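You operate a simulated robot arm through the tools that you are given. There is no shell and no other tool.

You run a simulated two-armed robot. Do the job below in one go: nothing can be reset, and whatever is moved stays where it is left.

## Task
Roll a bead along narrow blank 30.
Fine: gap knob to 2, blank on the feed rail, crank it through once, gap knob back to 0, blank on the white bars.

It is judged by the outcome, as a careful person would: the job done as asked, and still so three seconds after it is handed in. It fails if anything else is knocked over, pushed out of place, dropped, spilled or broken.

## Robot
Two 7-joint arms with fingered hands on one trunk that stands fixed in place. Base frame: the origin is at the foot of the trunk, x ahead of it, y to its left, z up. Readings come in m, degrees, newtons and seconds.
The left shoulder is at [0.022, 0.181, 1.45], the right one opposite. With the tool pointing down near the work surface each hand reaches from about 0.1 to 0.32 m from the base axis, measured 20 degrees to its own side. Payload 3.8 kg a hand.
Tool frame (each hand has its own): the origin (TCP) lies between the finger pads and is the grasp point; the fingertips stand 0.03 m ahead of it; z points along the fingers, y is the line along which they close. Largest opening 0.104 m; the body of the gripper starts 0.035 m behind the TCP. The gripper is a hand of 4 fingers: y runs from the thumb to the fingers, the wrist lies at [-0.017, -0.104, -0.178] in the tool frame.
Orientation is told as [roll, pitch, yaw] about the base's x, y, z axes, in that order, counted from this pose: with the fingers straight down and the wrist toward the robot, the tool's x, y and z point along [0, 1, 0], [1, 0, 0] and [0, 0, -1] of the base frame.

## Interface
- The arms move only by the tool step_arm. It takes "left_plan", "right_plan" or both (then of equal length, played together; a hand with none holds still); each is a list of rows, each a list of 6 numbers: the shift along the base's x, y, z in m, then the turn, a rotation vector about the base's x, y, z in degrees. In form: [[x, y, z, wx, wy, wz], ...]. A call has 1 to 20 rows; each row is the pose to reach, as a shift and turn from the pose commanded when the call began. Each row takes 0.2 s and may step no farther than 0.05 m and 8.6 degrees from the row before; otherwise, the whole call is refused. A pose out of reach is approached as far as the arm can. The call stops where the force on the tool passes 90 N (or 10 N more than at its start, if that is more) or the arm is blocked; 0.2 s more then pass. In this call time passes only in rows, and 0.2 s behind the last. It gives the time, the measured TCP pose, the force on the tool (base axes), the opening and the grip force at its end, in the units of the frame above (readings bear some noise), with the torque about the TCP (base axes, N m) and any sound that the robot's microphone picked up.
- Cameras (640 x 400 px; columns grow to the right, rows downward): "scene" is now at [0.0951, -0.0251, 1.6218]; the picture's right is [-0.28, -0.96, -0.00], its down [-0.60, 0.17, -0.78] and it looks along [0.75, -0.22, -0.63] (base axes); focal length 214 px, centre (320, 200). "left" rides on the left gripper at [-0.066, -0.09, -0.126] in its tool frame; the picture's right is [-0.78, -0.30, 0.56], its down [0.57, -0.70, 0.42] and it looks along [0.26, 0.65, 0.71] (tool axes); focal length 275 px, centre (320, 200). "right" rides on the right gripper at [0.066, -0.09, -0.126] in its tool frame; the picture's right is [-0.78, 0.30, -0.56], its down [-0.57, -0.70, 0.42] and it looks along [-0.26, 0.65, 0.71] (tool axes); focal length 275 px, centre (320, 200). There is no depth. A picture from a camera that has moved, and an enlarged one, comes with that camera's place and axes in the base frame and with its lens.
- get_image(camera): a new picture of that camera. It takes no simulated time.
- lift_body(by): slides the trunk up (or, below 0, down) by that many m; the arms and the scene camera ride with it, the base frame stays. It gives what a move gives, with no picture.
- finger_targets(index, middle, ring, thumb_bend, thumb_turn, hand): sets how far each is bent, from 0 (flat) to 1 (curled in); at 0.3 the hand is open as for a grip, at 0.7 the pads meet at the TCP. One left out holds its place. A second passes; each finger stops where it meets its share of the squeeze, and holds until it gets a number again. It is the only way to open and close the hand. It gives what a move gives, with no picture; readings hold the bend of each and the force on the fingers (four entries, about 0 where the hand has none), thumb and palm. thumb_turn goes from beside the hand (0) to across from the fingers (1), as for a grip.
- turn_head(pan, tilt): turns the head with the scene camera to pan (to the left, within 86 degrees either way) and tilt (down, from -29 to 69), counted from straight ahead of the robot. It gives what a move gives.
- close_up(camera, box): a new picture of the part [left, top, right, bottom] of that camera's present view, enlarged. It takes no simulated time.
- job_done(): hands the job in; it is judged then, once.

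Places have to be worked out from the pictures, the camera data and where the tool is seen. Open the grippers and draw the arms clear of the work before you hand the job in, unless the task says otherwise.

The tools are called as a command line: name --argument value ..., lists and objects as JSON in quotes. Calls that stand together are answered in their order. step_arm: Moves the arms, as the interface text tells. Its arguments: {"type":"object","properties":{"left_plan":{"type":"array","items":{"type":"array","items":{"type":"number"}}},"right_plan":{"type":"array","items":{"type":"array","items":{"type":"number"}}}},"required":[]} The other tools are called the same way: lift_body (by) slides the trunk up or down; finger_targets (index, middle, ring, thumb_bend, thumb_turn, hand) moves the fingers one by one; turn_head (pan, tilt) turns the head that bears the scene camera; get_image (camera) takes a picture; close_up (camera, box) takes an enlarged picture of a part of a camera's view; job_done () hands the job in.

At the start:

```text
time_s: 0.0
left_tool_pos: [0.5092, -0.0055, 1.5088]
left_ee_rot: [0.0, 0.0, 0.0]
left_contact_force: [0.2, 0.8, 0.4]
left_torque: [-0.03, -0.01, -0.01]
left_gripper_width: 0.1036
left_grip_force: 0.0
left_shape: jaw
left_bend: [0.3, 0.3, 0.3, 0.3, 0.97]
left_finger forces: [0.0, 0.1, 0.1, 0.1, 0.0, 0.0]
right_tool_pos: [0.3694, -0.4216, 1.437]
right_ee_rot: [0.0, 0.0, 0.1]
right_contact_force: [0.4, 0.4, -0.1]
right_torque: [0.02, -0.02, 0.04]
right_gripper_width: 0.1037
right_grip_force: 0.1
right_shape: jaw
right_bend: [0.3, 0.3, 0.3, 0.3, 0.97]
right_finger forces: [0.0, 0.0, 0.0, 0.0, 0.0, 0.0]
trunk travel left (down, up): [-0.6, 0.156]
head pan, tilt: [-16.2, 38.7]
```

scene: 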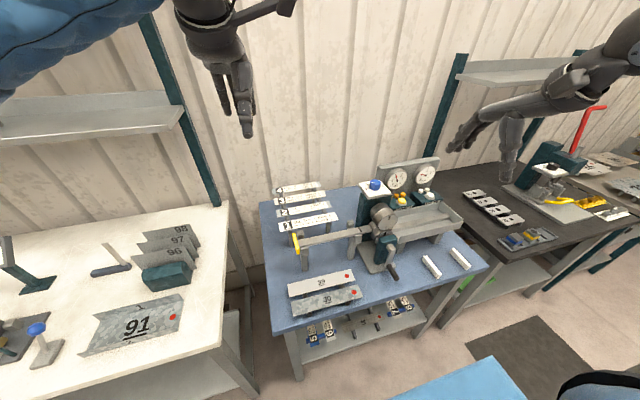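
right: 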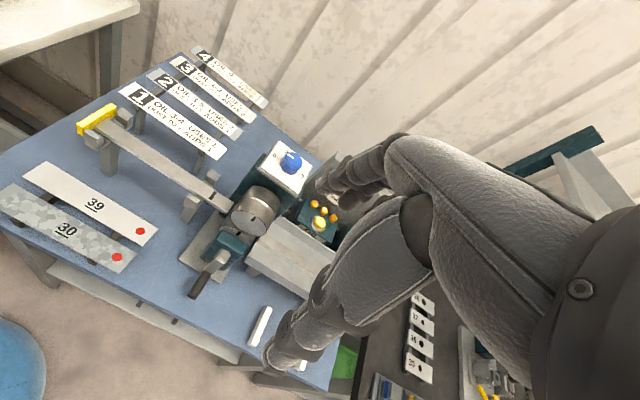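
left: 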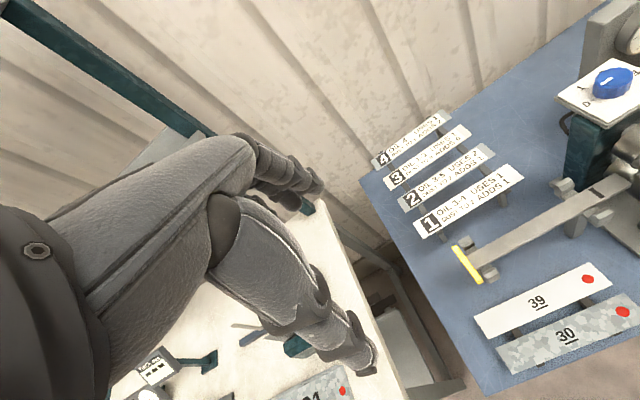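

I start by looking closer at the bench: the blanks 39 and 30, the feed rail, the gap knob and the signs.

close_up --camera "scene" --box '[250, 150, 490, 300]'

close_up --camera "right" --box '[0, 40, 340, 300]'

close_up --camera "left" --box '[360, 60, 640, 380]'

close_up --camera "right" --box '[110, 40, 280, 170]'

```text
2.67 times, centred on (370, 225) of scene
camera zoom: at [0.0951, -0.0251, 1.6218], right [-0.28, -0.96, 0.0], down [-0.6, 0.17, -0.78], along [0.75, -0.22, -0.63], focal length 572 px, centre (187, 133)
```

zoom: 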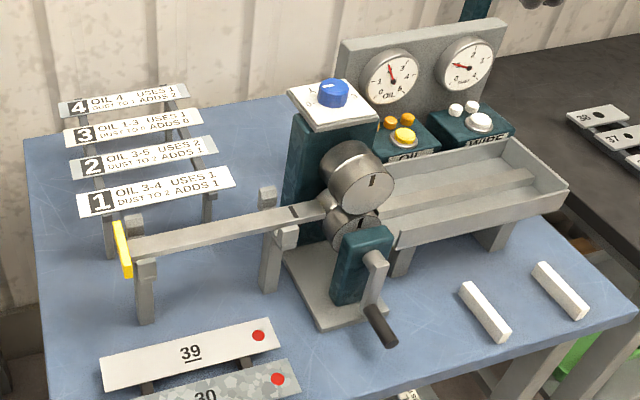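

```text
1.54 times, centred on (170, 170) of right
camera zoom: at [0.2801, -0.3582, 1.5634], right [0.3, -0.78, 0.56], down [-0.7, -0.57, -0.42], along [0.65, -0.26, -0.71], focal length 424 px, centre (551, 246)
```

zoom: 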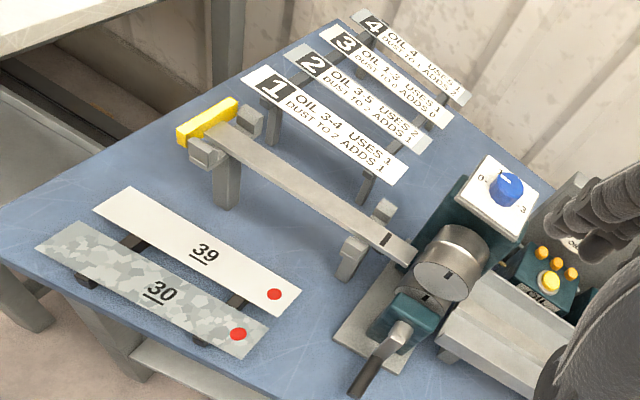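

```text
1.25 times, centred on (500, 220) of left
camera zoom: at [0.4195, -0.0723, 1.6356], right [-0.29, -0.78, -0.56], down [-0.7, 0.57, -0.42], along [0.65, 0.27, -0.71], focal length 344 px, centre (95, 175)
```

zoom: 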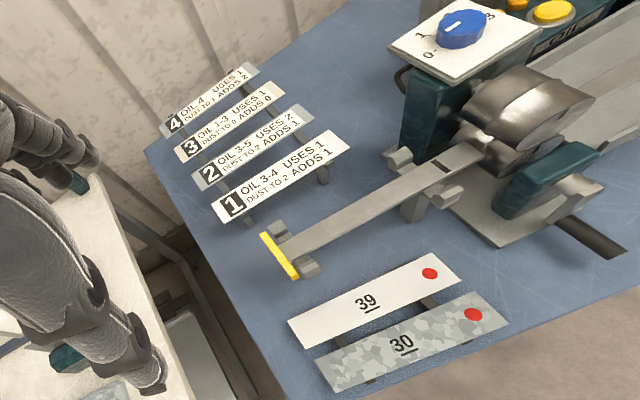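

```text
3.08 times, centred on (195, 105) of right
camera zoom: at [0.2801, -0.3582, 1.5634], right [0.3, -0.78, 0.56], down [-0.7, -0.57, -0.42], along [0.65, -0.26, -0.71], focal length 847 px, centre (705, 492)
```

zoom: 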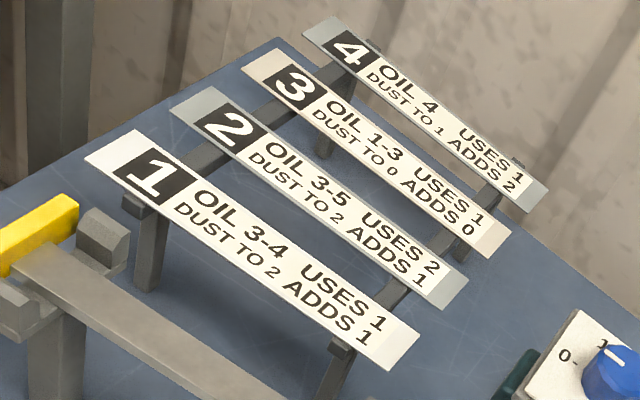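

The sign cards read like conditions for each gap setting (setting 2: oil 3-5, dust to 2). I now zoom on the gauges, the button boxes and the knob.

close_up --camera "scene" --box '[375, 155, 445, 215]'

close_up --camera "scene" --box '[345, 170, 425, 220]'

close_up --camera "right" --box '[170, 130, 350, 310]'

close_up --camera "left" --box '[500, 0, 640, 130]'

close_up --camera "scene" --box '[280, 280, 440, 370]'

close_up --camera "scene" --box '[440, 130, 640, 260]'

close_up --camera "scene" --box '[0, 200, 240, 400]'

```text
6.67 times, centred on (410, 185) of scene
camera zoom: at [0.0951, -0.0251, 1.6218], right [-0.28, -0.96, 0.0], down [-0.6, 0.17, -0.78], along [0.75, -0.22, -0.63], focal length 1430 px, centre (-280, 300)
```

zoom: 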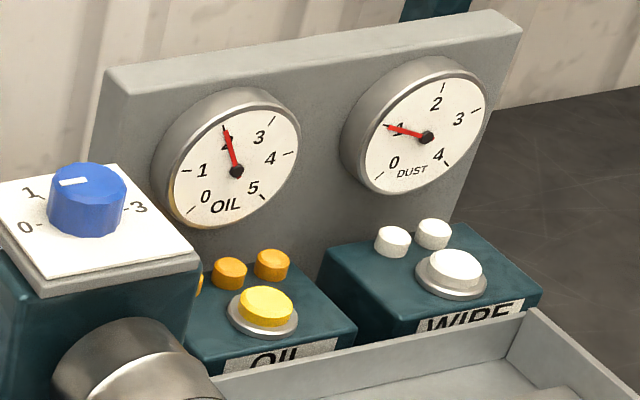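

```text
8.00 times, centred on (385, 195) of scene
camera zoom: at [0.0951, -0.0251, 1.6218], right [-0.28, -0.96, 0.0], down [-0.6, 0.17, -0.78], along [0.75, -0.22, -0.63], focal length 1716 px, centre (-200, 240)
```

zoom: 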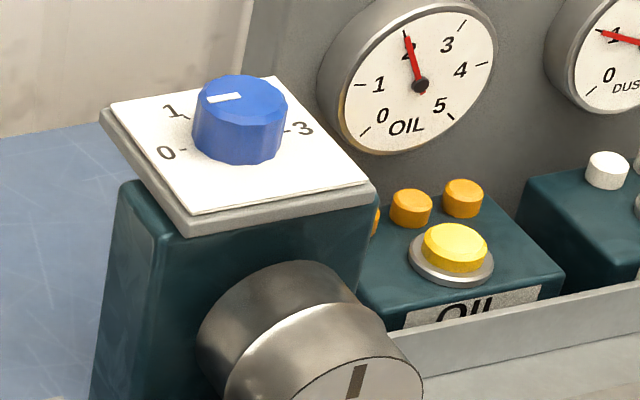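

```text
2.22 times, centred on (260, 220) of right
camera zoom: at [0.2801, -0.3582, 1.5634], right [0.3, -0.78, 0.56], down [-0.7, -0.57, -0.42], along [0.65, -0.26, -0.71], focal length 612 px, centre (453, 156)
```

zoom: 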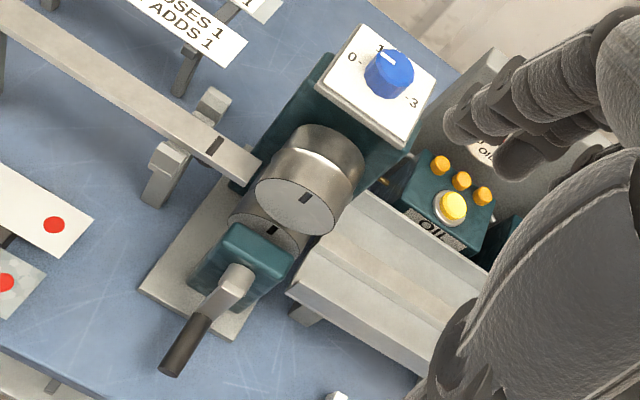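

```text
3.08 times, centred on (570, 65) of left
camera zoom: at [0.4195, -0.0723, 1.6356], right [-0.29, -0.78, -0.56], down [-0.7, 0.57, -0.42], along [0.65, 0.27, -0.71], focal length 847 px, centre (-449, 615)
```

zoom: 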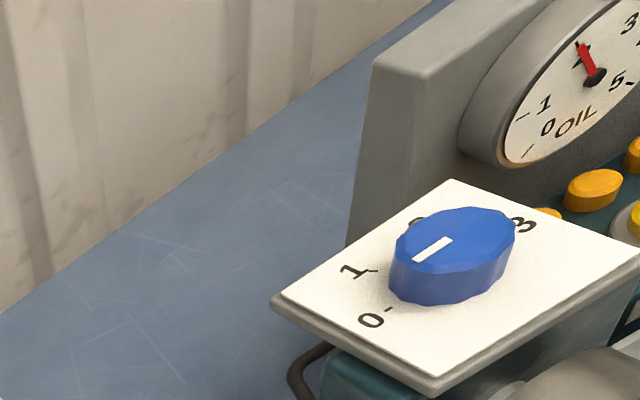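

```text
4.00 times, centred on (360, 325) of scene
camera zoom: at [0.0951, -0.0251, 1.6218], right [-0.28, -0.96, 0.0], down [-0.6, 0.17, -0.78], along [0.75, -0.22, -0.63], focal length 858 px, centre (160, -300)
```

zoom: 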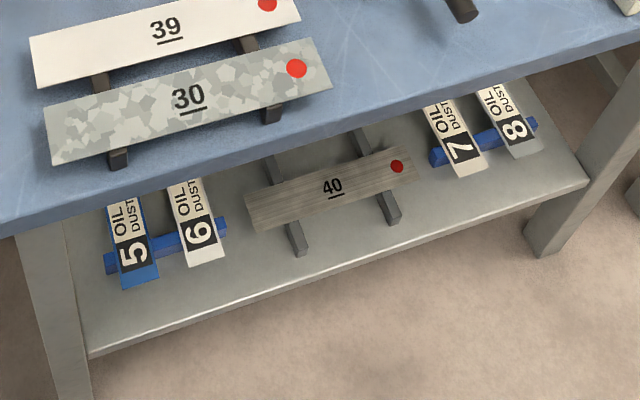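

```text
3.08 times, centred on (540, 195) of scene
camera zoom: at [0.0951, -0.0251, 1.6218], right [-0.28, -0.96, 0.0], down [-0.6, 0.17, -0.78], along [0.75, -0.22, -0.63], focal length 660 px, centre (-357, 215)
```

zoom: 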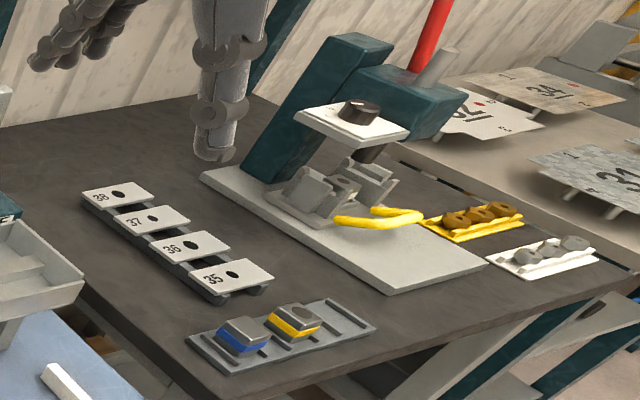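

```text
2.00 times, centred on (120, 300) of scene
camera zoom: at [0.0951, -0.0251, 1.6218], right [-0.28, -0.96, 0.0], down [-0.6, 0.17, -0.78], along [0.75, -0.22, -0.63], focal length 429 px, centre (720, 0)
```

zoom: 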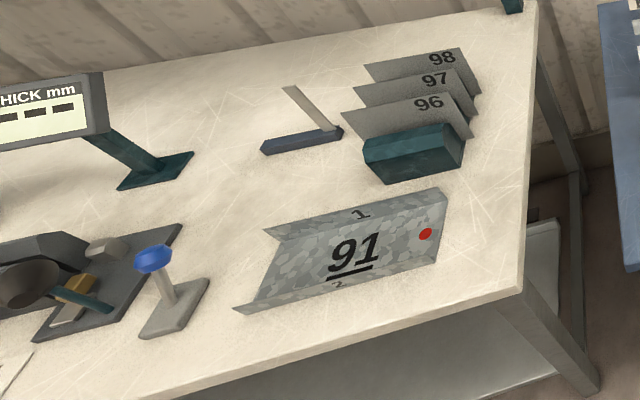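

The oil gauge reads about 2 and dust about 1; the cards seem to be made from different sheet finishes. I zoom further to match the card to blank 30's finish and to read the knob and the button boxes.

close_up --camera "left" --box '[360, 100, 460, 180]'

close_up --camera "left" --box '[400, 140, 530, 240]'

close_up --camera "left" --box '[470, 255, 640, 380]'

close_up --camera "right" --box '[170, 40, 280, 110]'

close_up --camera "right" --box '[120, 70, 230, 160]'

close_up --camera "scene" --box '[385, 180, 440, 215]'

close_up --camera "scene" --box '[300, 290, 360, 350]'

close_up --camera "scene" --box '[380, 290, 430, 330]'

```text
5.00 times, centred on (410, 140) of left
camera zoom: at [0.4195, -0.0723, 1.6356], right [-0.29, -0.78, -0.56], down [-0.7, 0.57, -0.42], along [0.65, 0.27, -0.71], focal length 1376 px, centre (-130, 500)
```

zoom: 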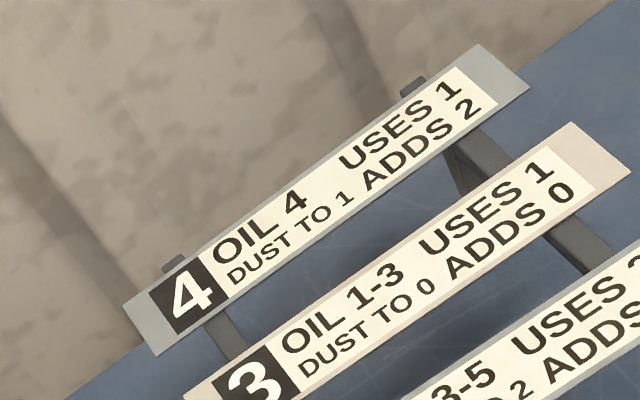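

```text
4.00 times, centred on (465, 190) of left
camera zoom: at [0.4195, -0.0723, 1.6356], right [-0.29, -0.78, -0.56], down [-0.7, 0.57, -0.42], along [0.65, 0.27, -0.71], focal length 1101 px, centre (-260, 240)
```

zoom: 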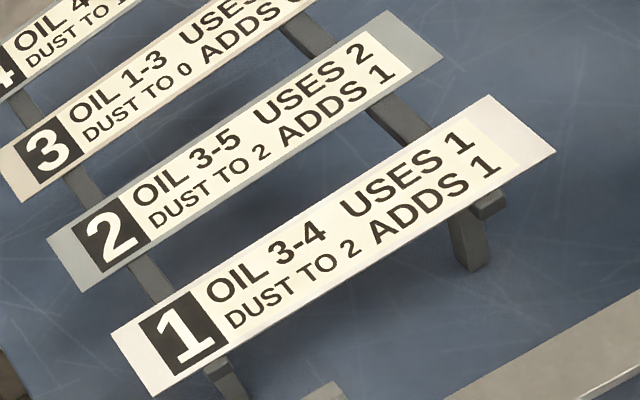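

```text
3.20 times, centred on (555, 318) of left
camera zoom: at [0.4195, -0.0723, 1.6356], right [-0.29, -0.78, -0.56], down [-0.7, 0.57, -0.42], along [0.65, 0.27, -0.71], focal length 881 px, centre (-432, -176)
```

zoom: 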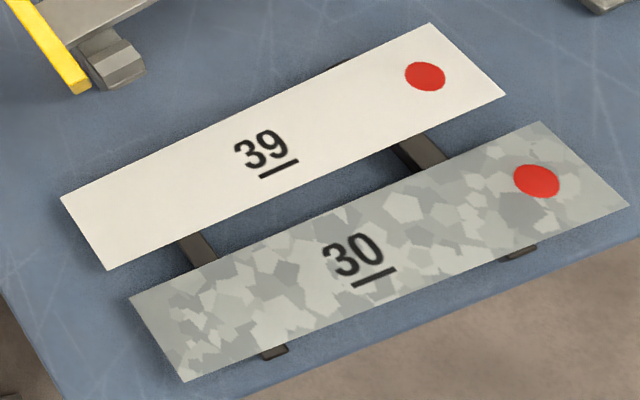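

```text
5.71 times, centred on (225, 75) of right
camera zoom: at [0.2801, -0.3582, 1.5634], right [0.3, -0.78, 0.56], down [-0.7, -0.57, -0.42], along [0.65, -0.26, -0.71], focal length 1573 px, centre (863, 914)
```

zoom: 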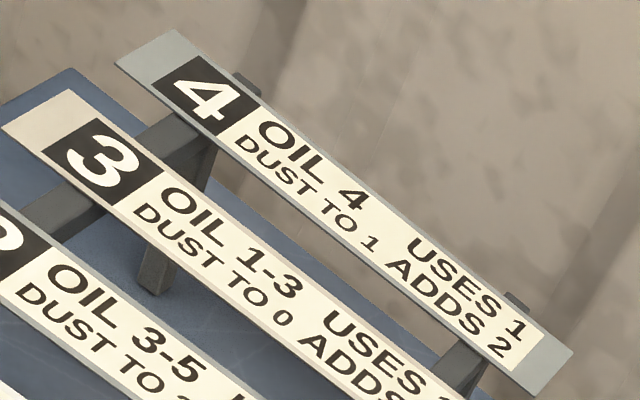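

```text
4.44 times, centred on (175, 115) of right
camera zoom: at [0.2801, -0.3582, 1.5634], right [0.3, -0.78, 0.56], down [-0.7, -0.57, -0.42], along [0.65, -0.26, -0.71], focal length 1224 px, centre (964, 578)
```

zoom: 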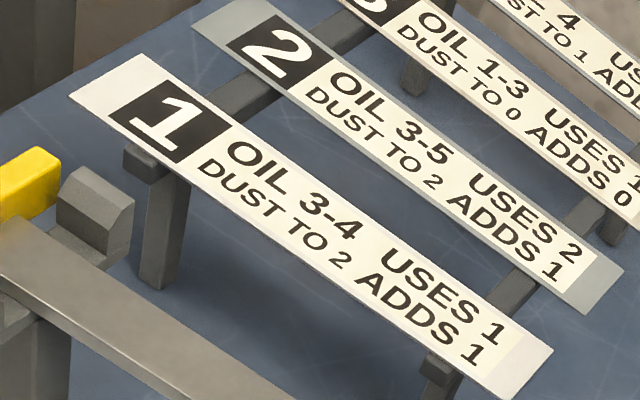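

```text
11.43 times, centred on (412, 198) of scene
camera zoom: at [0.0951, -0.0251, 1.6218], right [-0.28, -0.96, 0.0], down [-0.6, 0.17, -0.78], along [0.75, -0.22, -0.63], focal length 2451 px, centre (-737, 229)
```

zoom: 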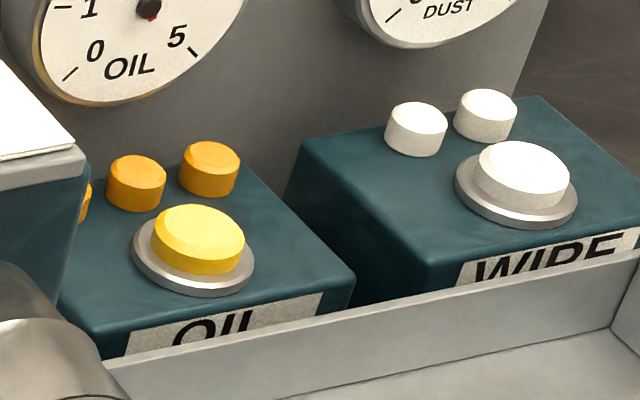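

```text
6.67 times, centred on (330, 320) of scene
camera zoom: at [0.0951, -0.0251, 1.6218], right [-0.28, -0.96, 0.0], down [-0.6, 0.17, -0.78], along [0.75, -0.22, -0.63], focal length 1430 px, centre (253, -600)
```

zoom: 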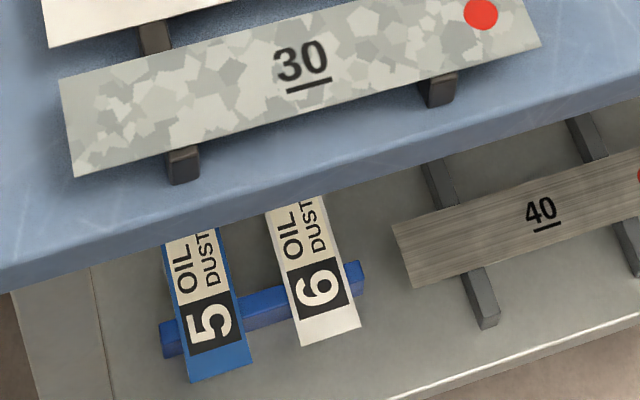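

```text
10.00 times, centred on (405, 310) of scene
camera zoom: at [0.0951, -0.0251, 1.6218], right [-0.28, -0.96, 0.0], down [-0.6, 0.17, -0.78], along [0.75, -0.22, -0.63], focal length 2145 px, centre (-530, -900)
```

zoom: 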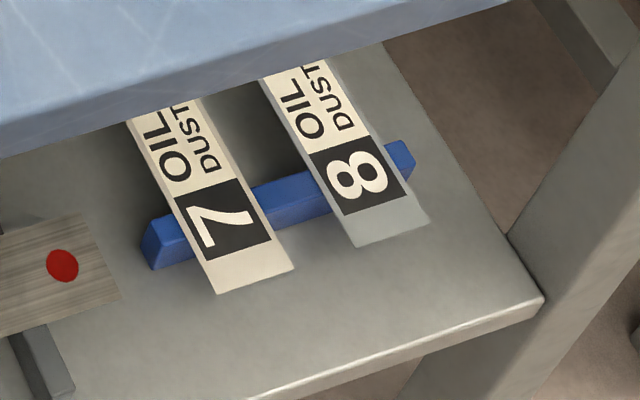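

Cross-checking views, I place blank 30 near (0.443, -0.155, 0.875), the rail along y at x≈0.60, z≈1.02, the knob near (0.69, -0.42, 1.15) and the oil button near (0.70, -0.57, 1.03). Those are far forward, so I lower the trunk 0.2 m for a better view; both hands stay well above everything.

lift_body --by -0.2

turn_head --pan -28 --tilt 30

get_image --camera "scene"

get_image --camera "right"

get_image --camera "left"

```text
time_s: 2.2
left_tool_pos: [0.5098, -0.0067, 1.3095]
left_ee_rot: [0.0, 0.0, 0.1]
left_contact_force: [-1.4, 0.4, 0.0]
left_torque: [0.04, -0.02, -0.01]
left_gripper_width: 0.1039
left_grip_force: 0.0
left_shape: jaw
left_bend: [0.3, 0.3, 0.3, 0.3, 0.97]
left_finger forces: [0.0, 0.0, 0.0, 0.0, 0.0, 0.0]
right_tool_pos: [0.3695, -0.4231, 1.2375]
right_ee_rot: [0.0, 0.0, 0.1]
right_contact_force: [0.1, -1.0, 0.1]
right_torque: [-0.01, -0.01, 0.01]
right_gripper_width: 0.1035
right_grip_force: 0.1
right_shape: jaw
right_bend: [0.3, 0.3, 0.3, 0.3, 0.97]
right_finger forces: [0.1, 0.1, 0.1, 0.0, 0.1, 0.0]
trunk travel left (down, up): [-0.4, 0.356]
head pan, tilt: [-16.2, 38.7]
```

```text
time_s: 2.9
left_tool_pos: [0.5103, -0.005, 1.3101]
left_ee_rot: [-0.1, 0.0, 0.1]
left_contact_force: [-1.6, 0.5, -0.3]
left_torque: [-0.02, 0.02, 0.01]
left_gripper_width: 0.1037
left_grip_force: 0.0
left_shape: jaw
left_bend: [0.3, 0.3, 0.3, 0.3, 0.97]
left_finger forces: [0.1, 0.0, 0.1, 0.1, 0.0, 0.0]
right_tool_pos: [0.3706, -0.4224, 1.237]
right_ee_rot: [0.0, 0.0, 0.1]
right_contact_force: [0.3, 0.2, -0.5]
right_torque: [0.0, 0.03, -0.02]
right_gripper_width: 0.1034
right_grip_force: 0.0
right_shape: jaw
right_bend: [0.3, 0.3, 0.3, 0.3, 0.97]
right_finger forces: [0.0, 0.0, 0.0, 0.0, 0.0, 0.0]
trunk travel left (down, up): [-0.4, 0.356]
head pan, tilt: [-28.0, 30.0]
```

```text
taken
camera scene: at [0.1202, -0.0435, 1.4343], right [-0.47, -0.88, 0.0], down [-0.44, 0.23, -0.87], along [0.76, -0.41, -0.5], focal length 214 px, centre (320, 200)
```

scene: 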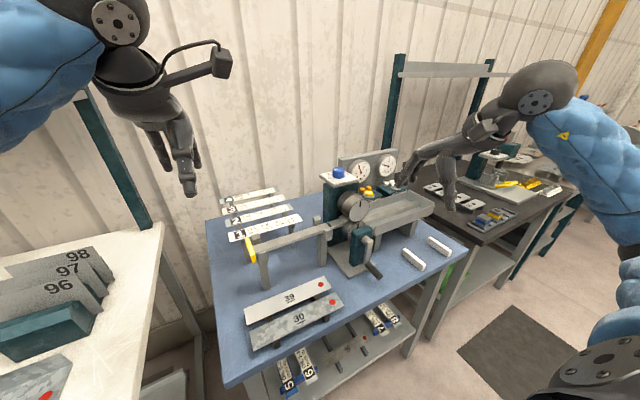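

```text
taken
camera right: at [0.2802, -0.3581, 1.3634], right [0.3, -0.78, 0.56], down [-0.7, -0.57, -0.42], along [0.65, -0.26, -0.71], focal length 275 px, centre (320, 200)
```

right: 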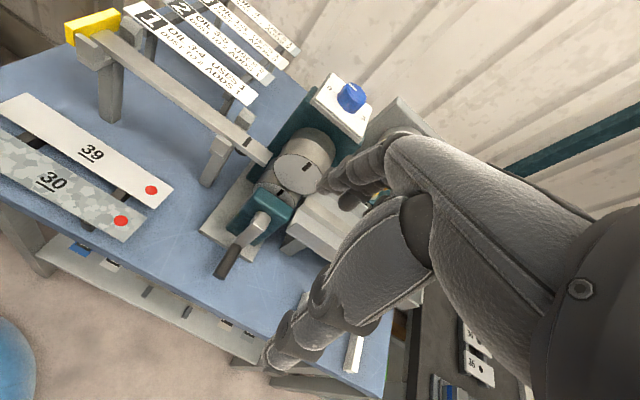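

```text
taken
camera left: at [0.4197, -0.0722, 1.4356], right [-0.29, -0.78, -0.56], down [-0.7, 0.57, -0.42], along [0.65, 0.27, -0.71], focal length 275 px, centre (320, 200)
```

left: 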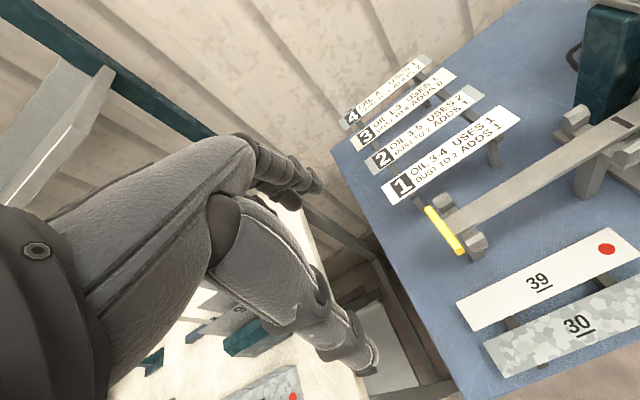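

The view is closer now. I zoom on the lower shelf cards and on the knob, gauges and signs.

close_up --camera "scene" --box '[270, 300, 410, 400]'

close_up --camera "scene" --box '[310, 140, 410, 210]'

close_up --camera "right" --box '[290, 60, 390, 150]'

close_up --camera "scene" --box '[200, 170, 320, 260]'

close_up --camera "right" --box '[190, 110, 350, 290]'

```text
4.00 times, centred on (340, 350) of scene
camera zoom: at [0.1202, -0.0435, 1.4343], right [-0.47, -0.88, 0.0], down [-0.44, 0.23, -0.87], along [0.76, -0.41, -0.5], focal length 858 px, centre (240, -400)
```

zoom: 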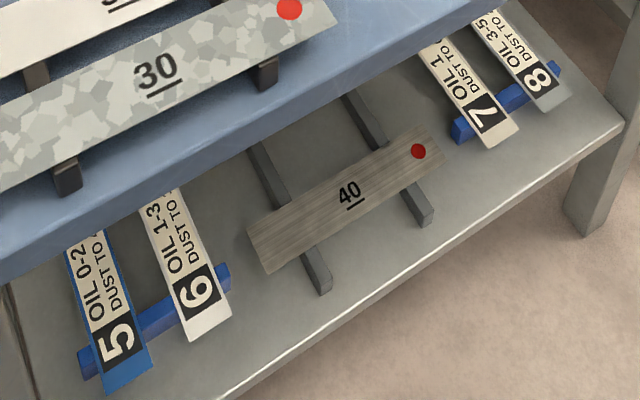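

```text
5.71 times, centred on (360, 175) of scene
camera zoom: at [0.1202, -0.0435, 1.4343], right [-0.47, -0.88, 0.0], down [-0.44, 0.23, -0.87], along [0.76, -0.41, -0.5], focal length 1226 px, centre (91, 343)
```

zoom: 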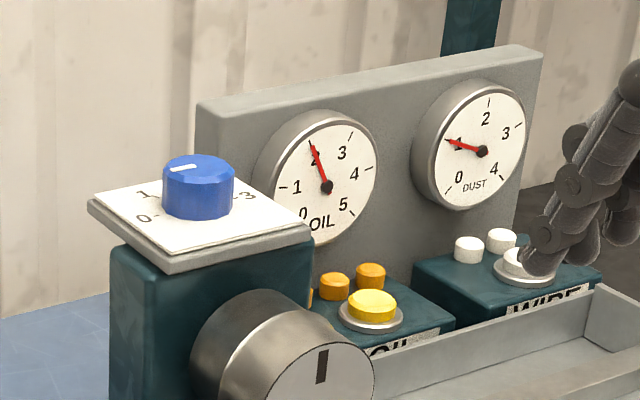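

```text
4.44 times, centred on (340, 105) of right
camera zoom: at [0.2802, -0.3581, 1.3634], right [0.3, -0.78, 0.56], down [-0.7, -0.57, -0.42], along [0.65, -0.26, -0.71], focal length 1224 px, centre (231, 622)
```

zoom: 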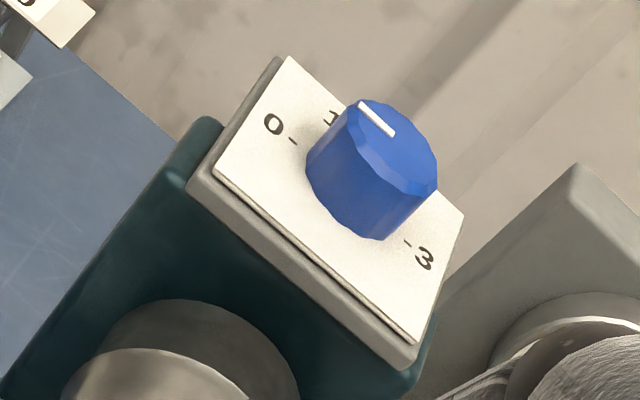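

```text
4.44 times, centred on (260, 215) of scene
camera zoom: at [0.1202, -0.0435, 1.4343], right [-0.47, -0.88, 0.0], down [-0.44, 0.23, -0.87], along [0.76, -0.41, -0.5], focal length 953 px, centre (587, 133)
```

zoom: 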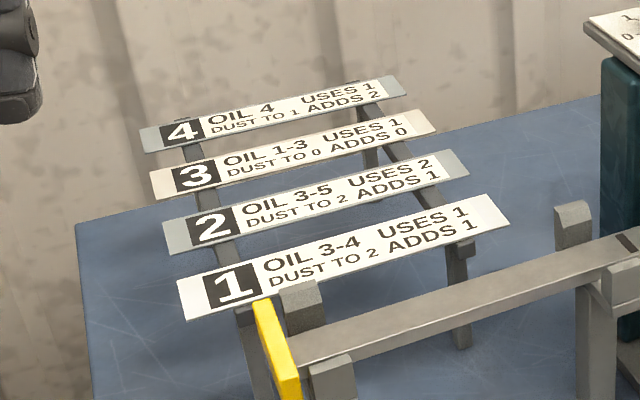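

```text
2.22 times, centred on (270, 200) of right
camera zoom: at [0.2802, -0.3581, 1.3634], right [0.3, -0.78, 0.56], down [-0.7, -0.57, -0.42], along [0.65, -0.26, -0.71], focal length 612 px, centre (431, 200)
```

zoom: 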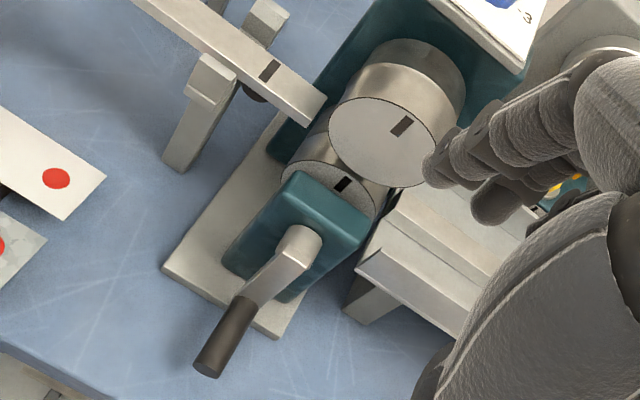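

Gauges read oil 2, dust 1; the knob's white line points at 0 (left), with 1, 2, 3 going clockwise. Before settling a plan I test how far the right arm reaches forward at a safe height (machine tops are below z 1.2).

step_arm --right_plan '[[0, 0, 0.03, 0, 0, 0], [0.03, 0, 0.06, 0, 0, 0], [0.07, 0, 0.07, 0, 0, 0], [0.11, 0, 0.07, 0, 0, 0], [0.15, 0, 0.07, 0, 0, 0], [0.19, 0, 0.07, 0, 0, 0], [0.23, 0, 0.07, 0, 0, 0], [0.27, 0, 0.07, 0, 0, 0], [0.3, 0, 0.07, 0, 0, 0], [0.325, 0, 0.07, 0, 0, 0]]'

get_image --camera "scene"

get_image --camera "right"

```text
time_s: 5.1
left_tool_pos: [0.5108, -0.0071, 1.309]
left_ee_rot: [-0.1, 0.1, 0.1]
left_contact_force: [-0.3, -0.6, 0.2]
left_torque: [-0.01, 0.03, 0.0]
left_gripper_width: 0.1035
left_grip_force: 0.0
left_shape: jaw
left_bend: [0.3, 0.3, 0.3, 0.3, 0.97]
left_finger forces: [0.0, 0.0, 0.0, 0.0, 0.1, 0.0]
right_tool_pos: [0.6429, -0.4228, 1.3083]
right_ee_rot: [0.0, 0.1, 0.0]
right_contact_force: [0.4, 0.0, -1.0]
right_torque: [-0.04, -0.01, 0.01]
right_gripper_width: 0.1037
right_grip_force: 0.1
right_shape: jaw
right_bend: [0.3, 0.3, 0.3, 0.3, 0.97]
right_finger forces: [0.1, 0.1, 0.1, 0.0, 0.1, 0.0]
right hand out of reach, approached as far as the arm can: row 9, 10
trunk travel left (down, up): [-0.4, 0.356]
head pan, tilt: [-28.0, 30.0]
```

```text
taken
camera scene: at [0.1214, -0.044, 1.4342], right [-0.47, -0.88, 0.0], down [-0.44, 0.23, -0.87], along [0.76, -0.41, -0.5], focal length 214 px, centre (320, 200)
```

scene: 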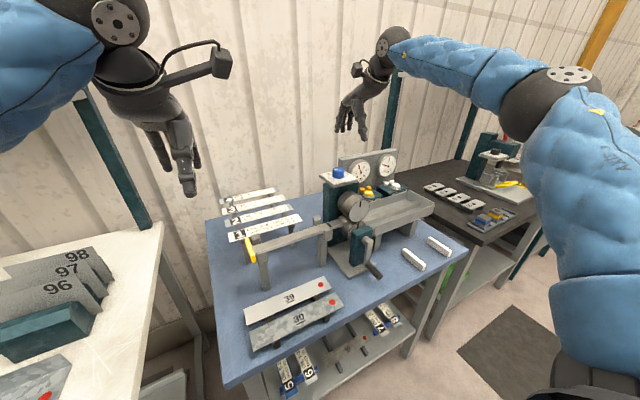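

```text
taken
camera right: at [0.5535, -0.3577, 1.4333], right [0.3, -0.78, 0.56], down [-0.7, -0.57, -0.42], along [0.65, -0.26, -0.71], focal length 275 px, centre (320, 200)
```

right: 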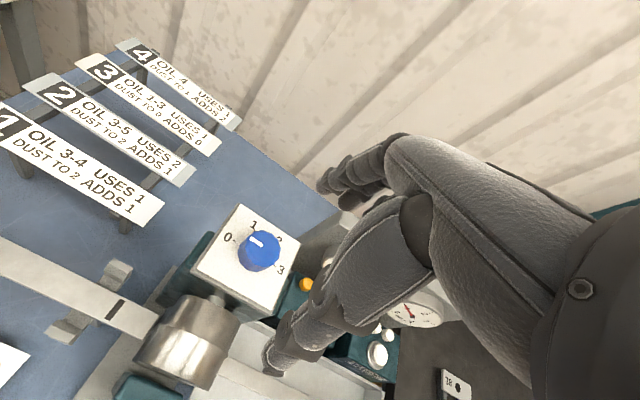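

The right arm reaches x≈0.643 with the tool straight down here, so a bit of forward pitch will reach the knob. I zoom on the knob and buttons from above to pin the pointer angle and positions.

close_up --camera "right" --box '[190, 190, 310, 310]'

close_up --camera "right" --box '[280, 240, 460, 400]'

close_up --camera "scene" --box '[320, 140, 440, 230]'

close_up --camera "right" --box '[0, 30, 250, 230]'

```text
3.33 times, centred on (250, 250) of right
camera zoom: at [0.5535, -0.3577, 1.4333], right [0.3, -0.78, 0.56], down [-0.7, -0.57, -0.42], along [0.65, -0.26, -0.71], focal length 918 px, centre (553, 33)
```

zoom: 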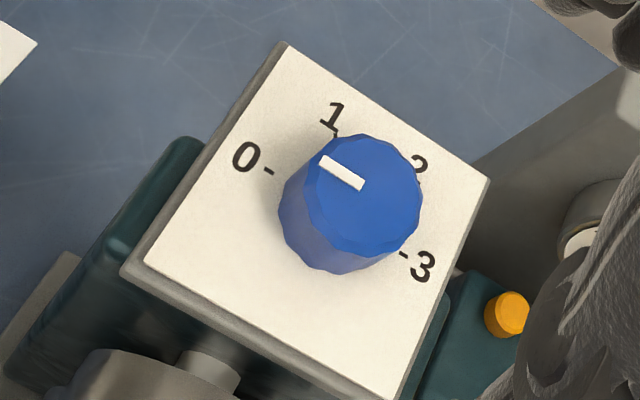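

```text
2.50 times, centred on (370, 320) of right
camera zoom: at [0.5535, -0.3577, 1.4333], right [0.3, -0.78, 0.56], down [-0.7, -0.57, -0.42], along [0.65, -0.26, -0.71], focal length 688 px, centre (195, -100)
```

zoom: 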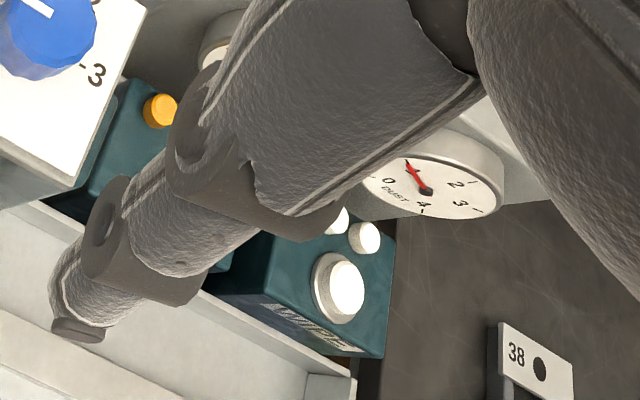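

```text
4.44 times, centred on (380, 185) of scene
camera zoom: at [0.1214, -0.044, 1.4342], right [-0.47, -0.88, 0.0], down [-0.44, 0.23, -0.87], along [0.76, -0.41, -0.5], focal length 953 px, centre (53, 267)
```

zoom: 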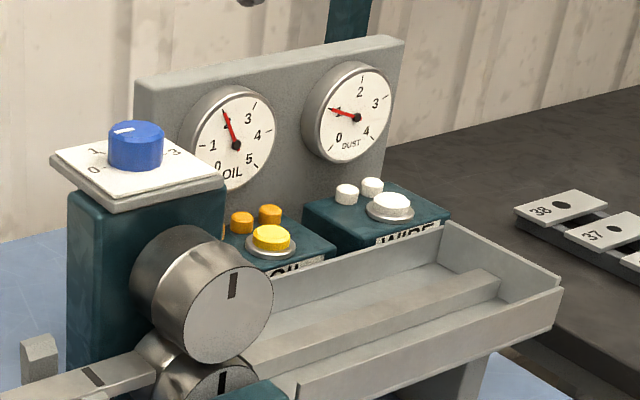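

```text
2.00 times, centred on (125, 130) of right
camera zoom: at [0.5535, -0.3577, 1.4333], right [0.3, -0.78, 0.56], down [-0.7, -0.57, -0.42], along [0.65, -0.26, -0.71], focal length 551 px, centre (710, 340)
```

zoom: 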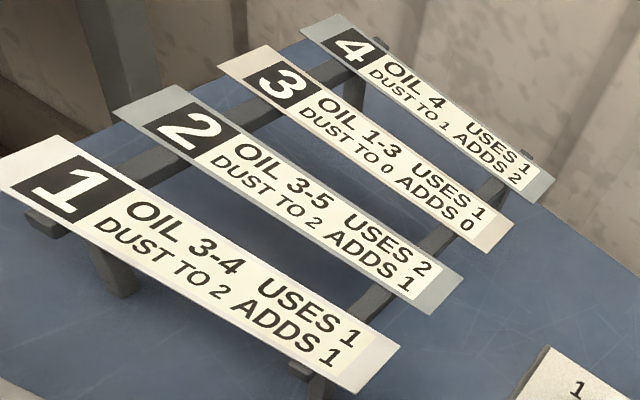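

The knob's white line points to 0 and sits at about (0.6955, -0.418), top z≈1.168. I draw the left arm back out of the way and the right hand up and back, so that the trunk can go lower.

step_arm --left_plan '[[-0.03, 0.02, 0.015, 0, 0, 0], [-0.06, 0.04, 0.03, 0, 0, 0], [-0.09, 0.06, 0.045, 0, 0, 0], [-0.12, 0.08, 0.06, 0, 0, 0], [-0.15, 0.1, 0.075, 0, 0, 0], [-0.18, 0.12, 0.09, 0, 0, 0]]' --right_plan '[[-0.02, 0, 0.02, 0, 0, 0], [-0.05, -0.01, 0.04, 0, 0, 0], [-0.08, -0.02, 0.05, 0, 0, 0], [-0.11, -0.03, 0.06, 0, 0, 0], [-0.14, -0.04, 0.07, 0, 0, 0], [-0.17, -0.05, 0.08, 0, 0, 0]]'

lift_body --by -0.1

get_image --camera "scene"

close_up --camera "scene" --box '[260, 300, 440, 400]'

```text
time_s: 6.5
left_tool_pos: [0.3259, 0.1145, 1.3992]
left_ee_rot: [-0.1, -0.1, 0.2]
left_contact_force: [-0.4, 0.2, 0.2]
left_torque: [0.01, -0.05, -0.01]
left_gripper_width: 0.1039
left_grip_force: 0.0
left_shape: jaw
left_bend: [0.3, 0.3, 0.3, 0.3, 0.97]
left_finger forces: [0.0, 0.0, 0.1, 0.0, 0.1, 0.0]
right_tool_pos: [0.4713, -0.4718, 1.3878]
right_ee_rot: [-0.1, -0.1, 0.1]
right_contact_force: [-0.5, -0.7, -0.4]
right_torque: [0.01, -0.03, 0.01]
right_gripper_width: 0.1036
right_grip_force: 0.0
right_shape: jaw
right_bend: [0.3, 0.3, 0.3, 0.3, 0.97]
right_finger forces: [0.1, 0.1, 0.1, 0.0, 0.0, 0.0]
trunk travel left (down, up): [-0.4, 0.356]
head pan, tilt: [-28.0, 30.0]
```

```text
time_s: 7.8
left_tool_pos: [0.3289, 0.1145, 1.2995]
left_ee_rot: [0.1, 0.0, 0.2]
left_contact_force: [-0.1, 0.0, 0.7]
left_torque: [0.0, -0.02, -0.01]
left_gripper_width: 0.1036
left_grip_force: 0.1
left_shape: jaw
left_bend: [0.3, 0.3, 0.3, 0.3, 0.97]
left_finger forces: [0.0, 0.1, 0.0, 0.0, 0.0, 0.0]
right_tool_pos: [0.4701, -0.4719, 1.2868]
right_ee_rot: [0.0, 0.0, 0.0]
right_contact_force: [-0.3, -0.2, -0.5]
right_torque: [0.03, 0.02, 0.01]
right_gripper_width: 0.104
right_grip_force: 0.0
right_shape: jaw
right_bend: [0.3, 0.3, 0.3, 0.3, 0.97]
right_finger forces: [0.1, 0.0, 0.0, 0.0, 0.0, 0.1]
trunk travel left (down, up): [-0.3, 0.456]
head pan, tilt: [-28.0, 30.0]
```

```text
taken
camera scene: at [0.1515, -0.0433, 1.3334], right [-0.47, -0.88, 0.0], down [-0.44, 0.23, -0.87], along [0.77, -0.41, -0.5], focal length 214 px, centre (320, 200)
```

scene: 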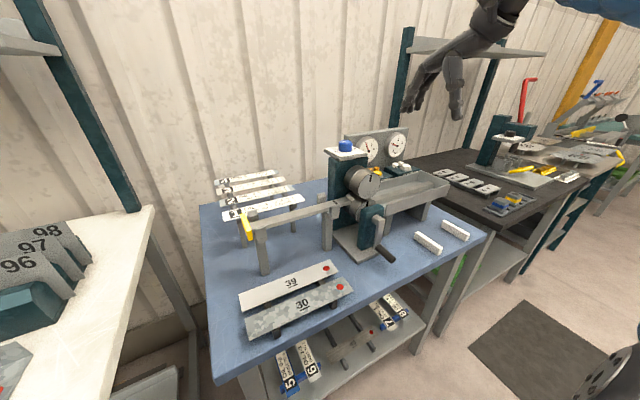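

```text
3.56 times, centred on (350, 350) of scene
camera zoom: at [0.1515, -0.0433, 1.3334], right [-0.47, -0.88, 0.0], down [-0.44, 0.23, -0.87], along [0.77, -0.41, -0.5], focal length 763 px, centre (213, -333)
```

zoom: 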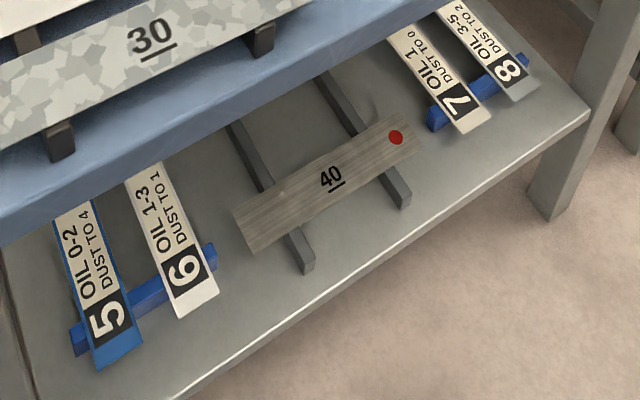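

Card 8 reads the same as card 2 (oil 3-5, dust to 2); all grey-finish cards (2, 4, 8) are met with oil 4 and dust 1, so I plan to bring oil from 2 to 4. I shape the right hand into a one-finger poke and pitch it forward in free space.

finger_targets --hand "right" --index 1.0 --middle 0.65 --ring 1.0 --thumb_bend 0.65

step_arm --right_plan '[[0, 0, 0, 0, -8, 0], [0, 0, 0, 0, -16, 0], [0, 0, 0, 0, -24, 0], [0, 0, 0, 0, -30, 0]]'

step_arm --right_plan '[[0, 0, 0, 0, 0, -8], [0, 0, 0, 0, 0, -16], [0, 0, 0, 0, 0, -25]]'

turn_head --pan -35 --tilt 22

get_image --camera "scene"

get_image --camera "right"

```text
time_s: 8.8
left_tool_pos: [0.3291, 0.1145, 1.2994]
left_ee_rot: [0.0, 0.0, 0.1]
left_contact_force: [-0.5, -0.3, -0.3]
left_torque: [-0.01, -0.02, 0.01]
left_gripper_width: 0.1037
left_grip_force: 0.1
left_shape: jaw
left_bend: [0.3, 0.3, 0.3, 0.3, 0.97]
left_finger forces: [0.0, 0.0, 0.1, 0.0, 0.0, 0.0]
right_tool_pos: [0.4708, -0.4715, 1.2864]
right_ee_rot: [0.1, 0.0, 0.0]
right_contact_force: [0.3, 0.9, -0.3]
right_torque: [-0.03, -0.01, 0.03]
right_gripper_width: 0.0167
right_grip_force: 0.0
right_shape: fingers
right_bend: [0.86, 0.65, 1.0, 0.62, 0.97]
right_finger forces: [0.0, 0.2, 0.0, 0.0, 0.0, 0.0]
trunk travel left (down, up): [-0.3, 0.456]
head pan, tilt: [-28.0, 30.0]
```

```text
time_s: 9.8
left_tool_pos: [0.3291, 0.1132, 1.2986]
left_ee_rot: [0.1, 0.0, 0.1]
left_contact_force: [0.4, -0.9, 0.2]
left_torque: [-0.02, 0.02, -0.03]
left_gripper_width: 0.1034
left_grip_force: 0.1
left_shape: jaw
left_bend: [0.3, 0.3, 0.3, 0.3, 0.97]
left_finger forces: [0.1, 0.1, 0.0, 0.1, 0.1, 0.0]
right_tool_pos: [0.4718, -0.4713, 1.2872]
right_ee_rot: [0.0, -30.1, 0.1]
right_contact_force: [0.2, 0.2, -0.3]
right_torque: [0.0, 0.02, -0.01]
right_gripper_width: 0.0474
right_grip_force: 0.0
right_shape: fingers
right_bend: [1.0, 0.65, 1.0, 0.65, 0.97]
right_finger forces: [0.0, 0.0, 0.0, 0.0, 0.0, 0.0]
trunk travel left (down, up): [-0.3, 0.456]
head pan, tilt: [-28.0, 30.0]
```

```text
refused: row 3 steps farther than a row can; nothing moved
```

```text
time_s: 10.5
left_tool_pos: [0.331, 0.1146, 1.2999]
left_ee_rot: [0.0, 0.0, 0.1]
left_contact_force: [-0.6, -0.1, -0.1]
left_torque: [0.0, 0.03, 0.0]
left_gripper_width: 0.1038
left_grip_force: 0.1
left_shape: jaw
left_bend: [0.3, 0.3, 0.3, 0.3, 0.97]
left_finger forces: [0.1, 0.0, 0.0, 0.0, 0.1, 0.0]
right_tool_pos: [0.4707, -0.4709, 1.2879]
right_ee_rot: [0.0, -30.0, 0.1]
right_contact_force: [-0.6, -0.7, -0.9]
right_torque: [0.03, 0.02, 0.02]
right_gripper_width: 0.0473
right_grip_force: 0.1
right_shape: fingers
right_bend: [1.0, 0.65, 1.0, 0.65, 0.97]
right_finger forces: [0.1, 0.0, 0.0, 0.0, 0.1, 0.1]
trunk travel left (down, up): [-0.3, 0.456]
head pan, tilt: [-35.0, 22.0]
```

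```text
taken
camera scene: at [0.1483, -0.0542, 1.3459], right [-0.57, -0.82, 0.0], down [-0.31, 0.21, -0.93], along [0.76, -0.53, -0.38], focal length 214 px, centre (320, 200)
```

scene: 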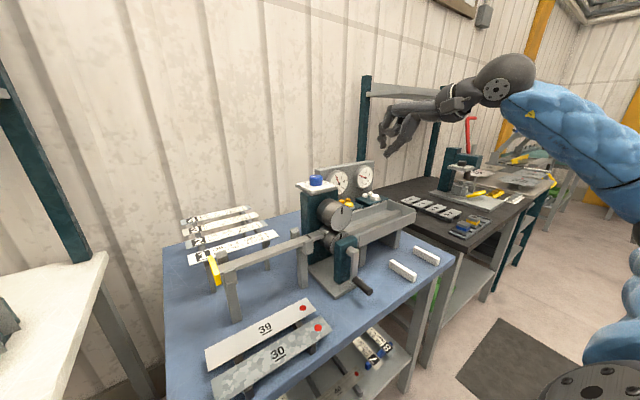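

```text
taken
camera right: at [0.3305, -0.4064, 1.3512], right [-0.02, -0.78, 0.63], down [-0.39, -0.57, -0.72], along [0.92, -0.26, -0.29], focal length 275 px, centre (320, 200)
```

right: 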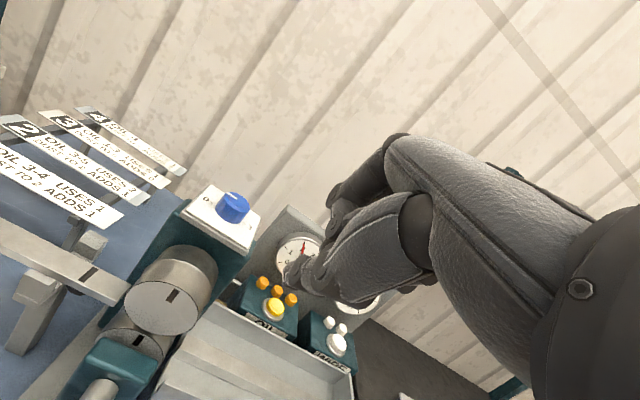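

The pitch was taken but the yaw call was refused for one row being too big. I redo the yaw in smaller rows and look closely at the hand shape.

step_arm --right_plan '[[0, 0, 0, 0, 0, -8], [0, 0, 0, 0, 0, -16], [0, 0, 0, 0, 0, -24]]'

close_up --camera "scene" --box '[350, 50, 550, 180]'

get_image --camera "right"

```text
time_s: 11.3
left_tool_pos: [0.3295, 0.1149, 1.2991]
left_ee_rot: [-0.2, -0.1, 0.0]
left_contact_force: [0.0, -0.4, -0.1]
left_torque: [0.02, 0.02, 0.03]
left_gripper_width: 0.1036
left_grip_force: 0.2
left_shape: jaw
left_bend: [0.3, 0.3, 0.3, 0.3, 0.97]
left_finger forces: [0.0, 0.0, 0.0, 0.0, 0.0, 0.0]
right_tool_pos: [0.4707, -0.4709, 1.2866]
right_ee_rot: [0.0, -30.1, -24.0]
right_contact_force: [-0.2, -0.3, 0.5]
right_torque: [0.02, 0.0, -0.02]
right_gripper_width: 0.0472
right_grip_force: 0.0
right_shape: fingers
right_bend: [1.0, 0.65, 1.0, 0.65, 0.97]
right_finger forces: [0.0, 0.1, 0.0, 0.0, 0.0, 0.0]
trunk travel left (down, up): [-0.3, 0.456]
head pan, tilt: [-35.0, 22.0]
```

```text
3.08 times, centred on (450, 115) of scene
camera zoom: at [0.1483, -0.0533, 1.346], right [-0.57, -0.82, 0.0], down [-0.31, 0.21, -0.93], along [0.76, -0.53, -0.37], focal length 660 px, centre (-80, 462)
```

zoom: 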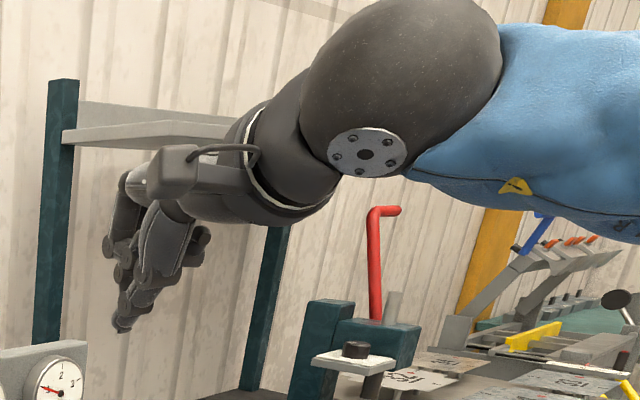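

```text
taken
camera right: at [0.3701, -0.3547, 1.3514], right [-0.34, -0.7, 0.63], down [-0.59, -0.36, -0.72], along [0.73, -0.62, -0.29], focal length 275 px, centre (320, 200)
```

right: 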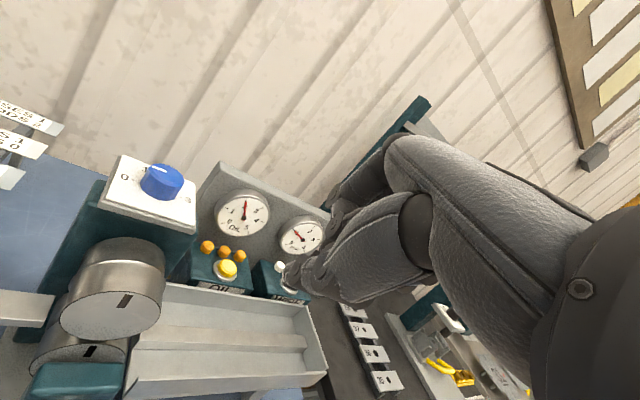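

The tip sits where expected. I zoom to refine the oil button's position from both cameras.

close_up --camera "scene" --box '[300, 150, 420, 240]'

close_up --camera "right" --box '[180, 180, 340, 320]'

```text
4.44 times, centred on (360, 195) of scene
camera zoom: at [0.1483, -0.0533, 1.346], right [-0.57, -0.82, 0.0], down [-0.31, 0.21, -0.93], along [0.76, -0.53, -0.37], focal length 953 px, centre (142, 222)
```

zoom: 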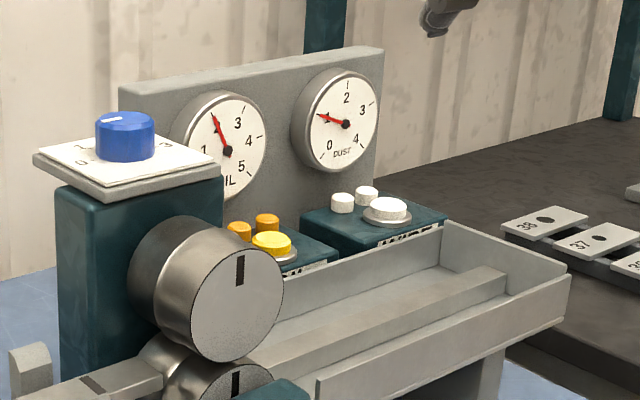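

```text
2.86 times, centred on (260, 250) of right
camera zoom: at [0.3701, -0.3547, 1.3514], right [-0.34, -0.7, 0.63], down [-0.59, -0.36, -0.72], along [0.73, -0.62, -0.29], focal length 786 px, centre (491, 57)
```

zoom: 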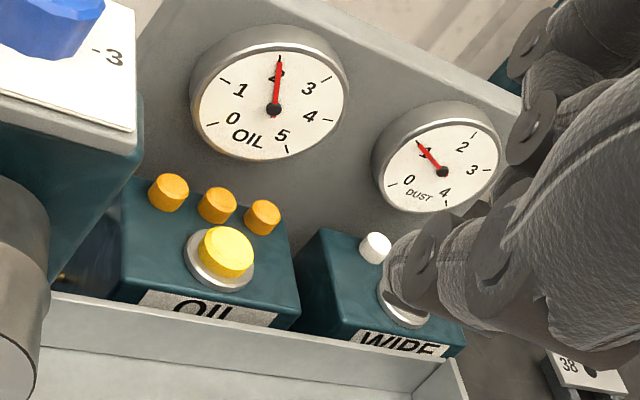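

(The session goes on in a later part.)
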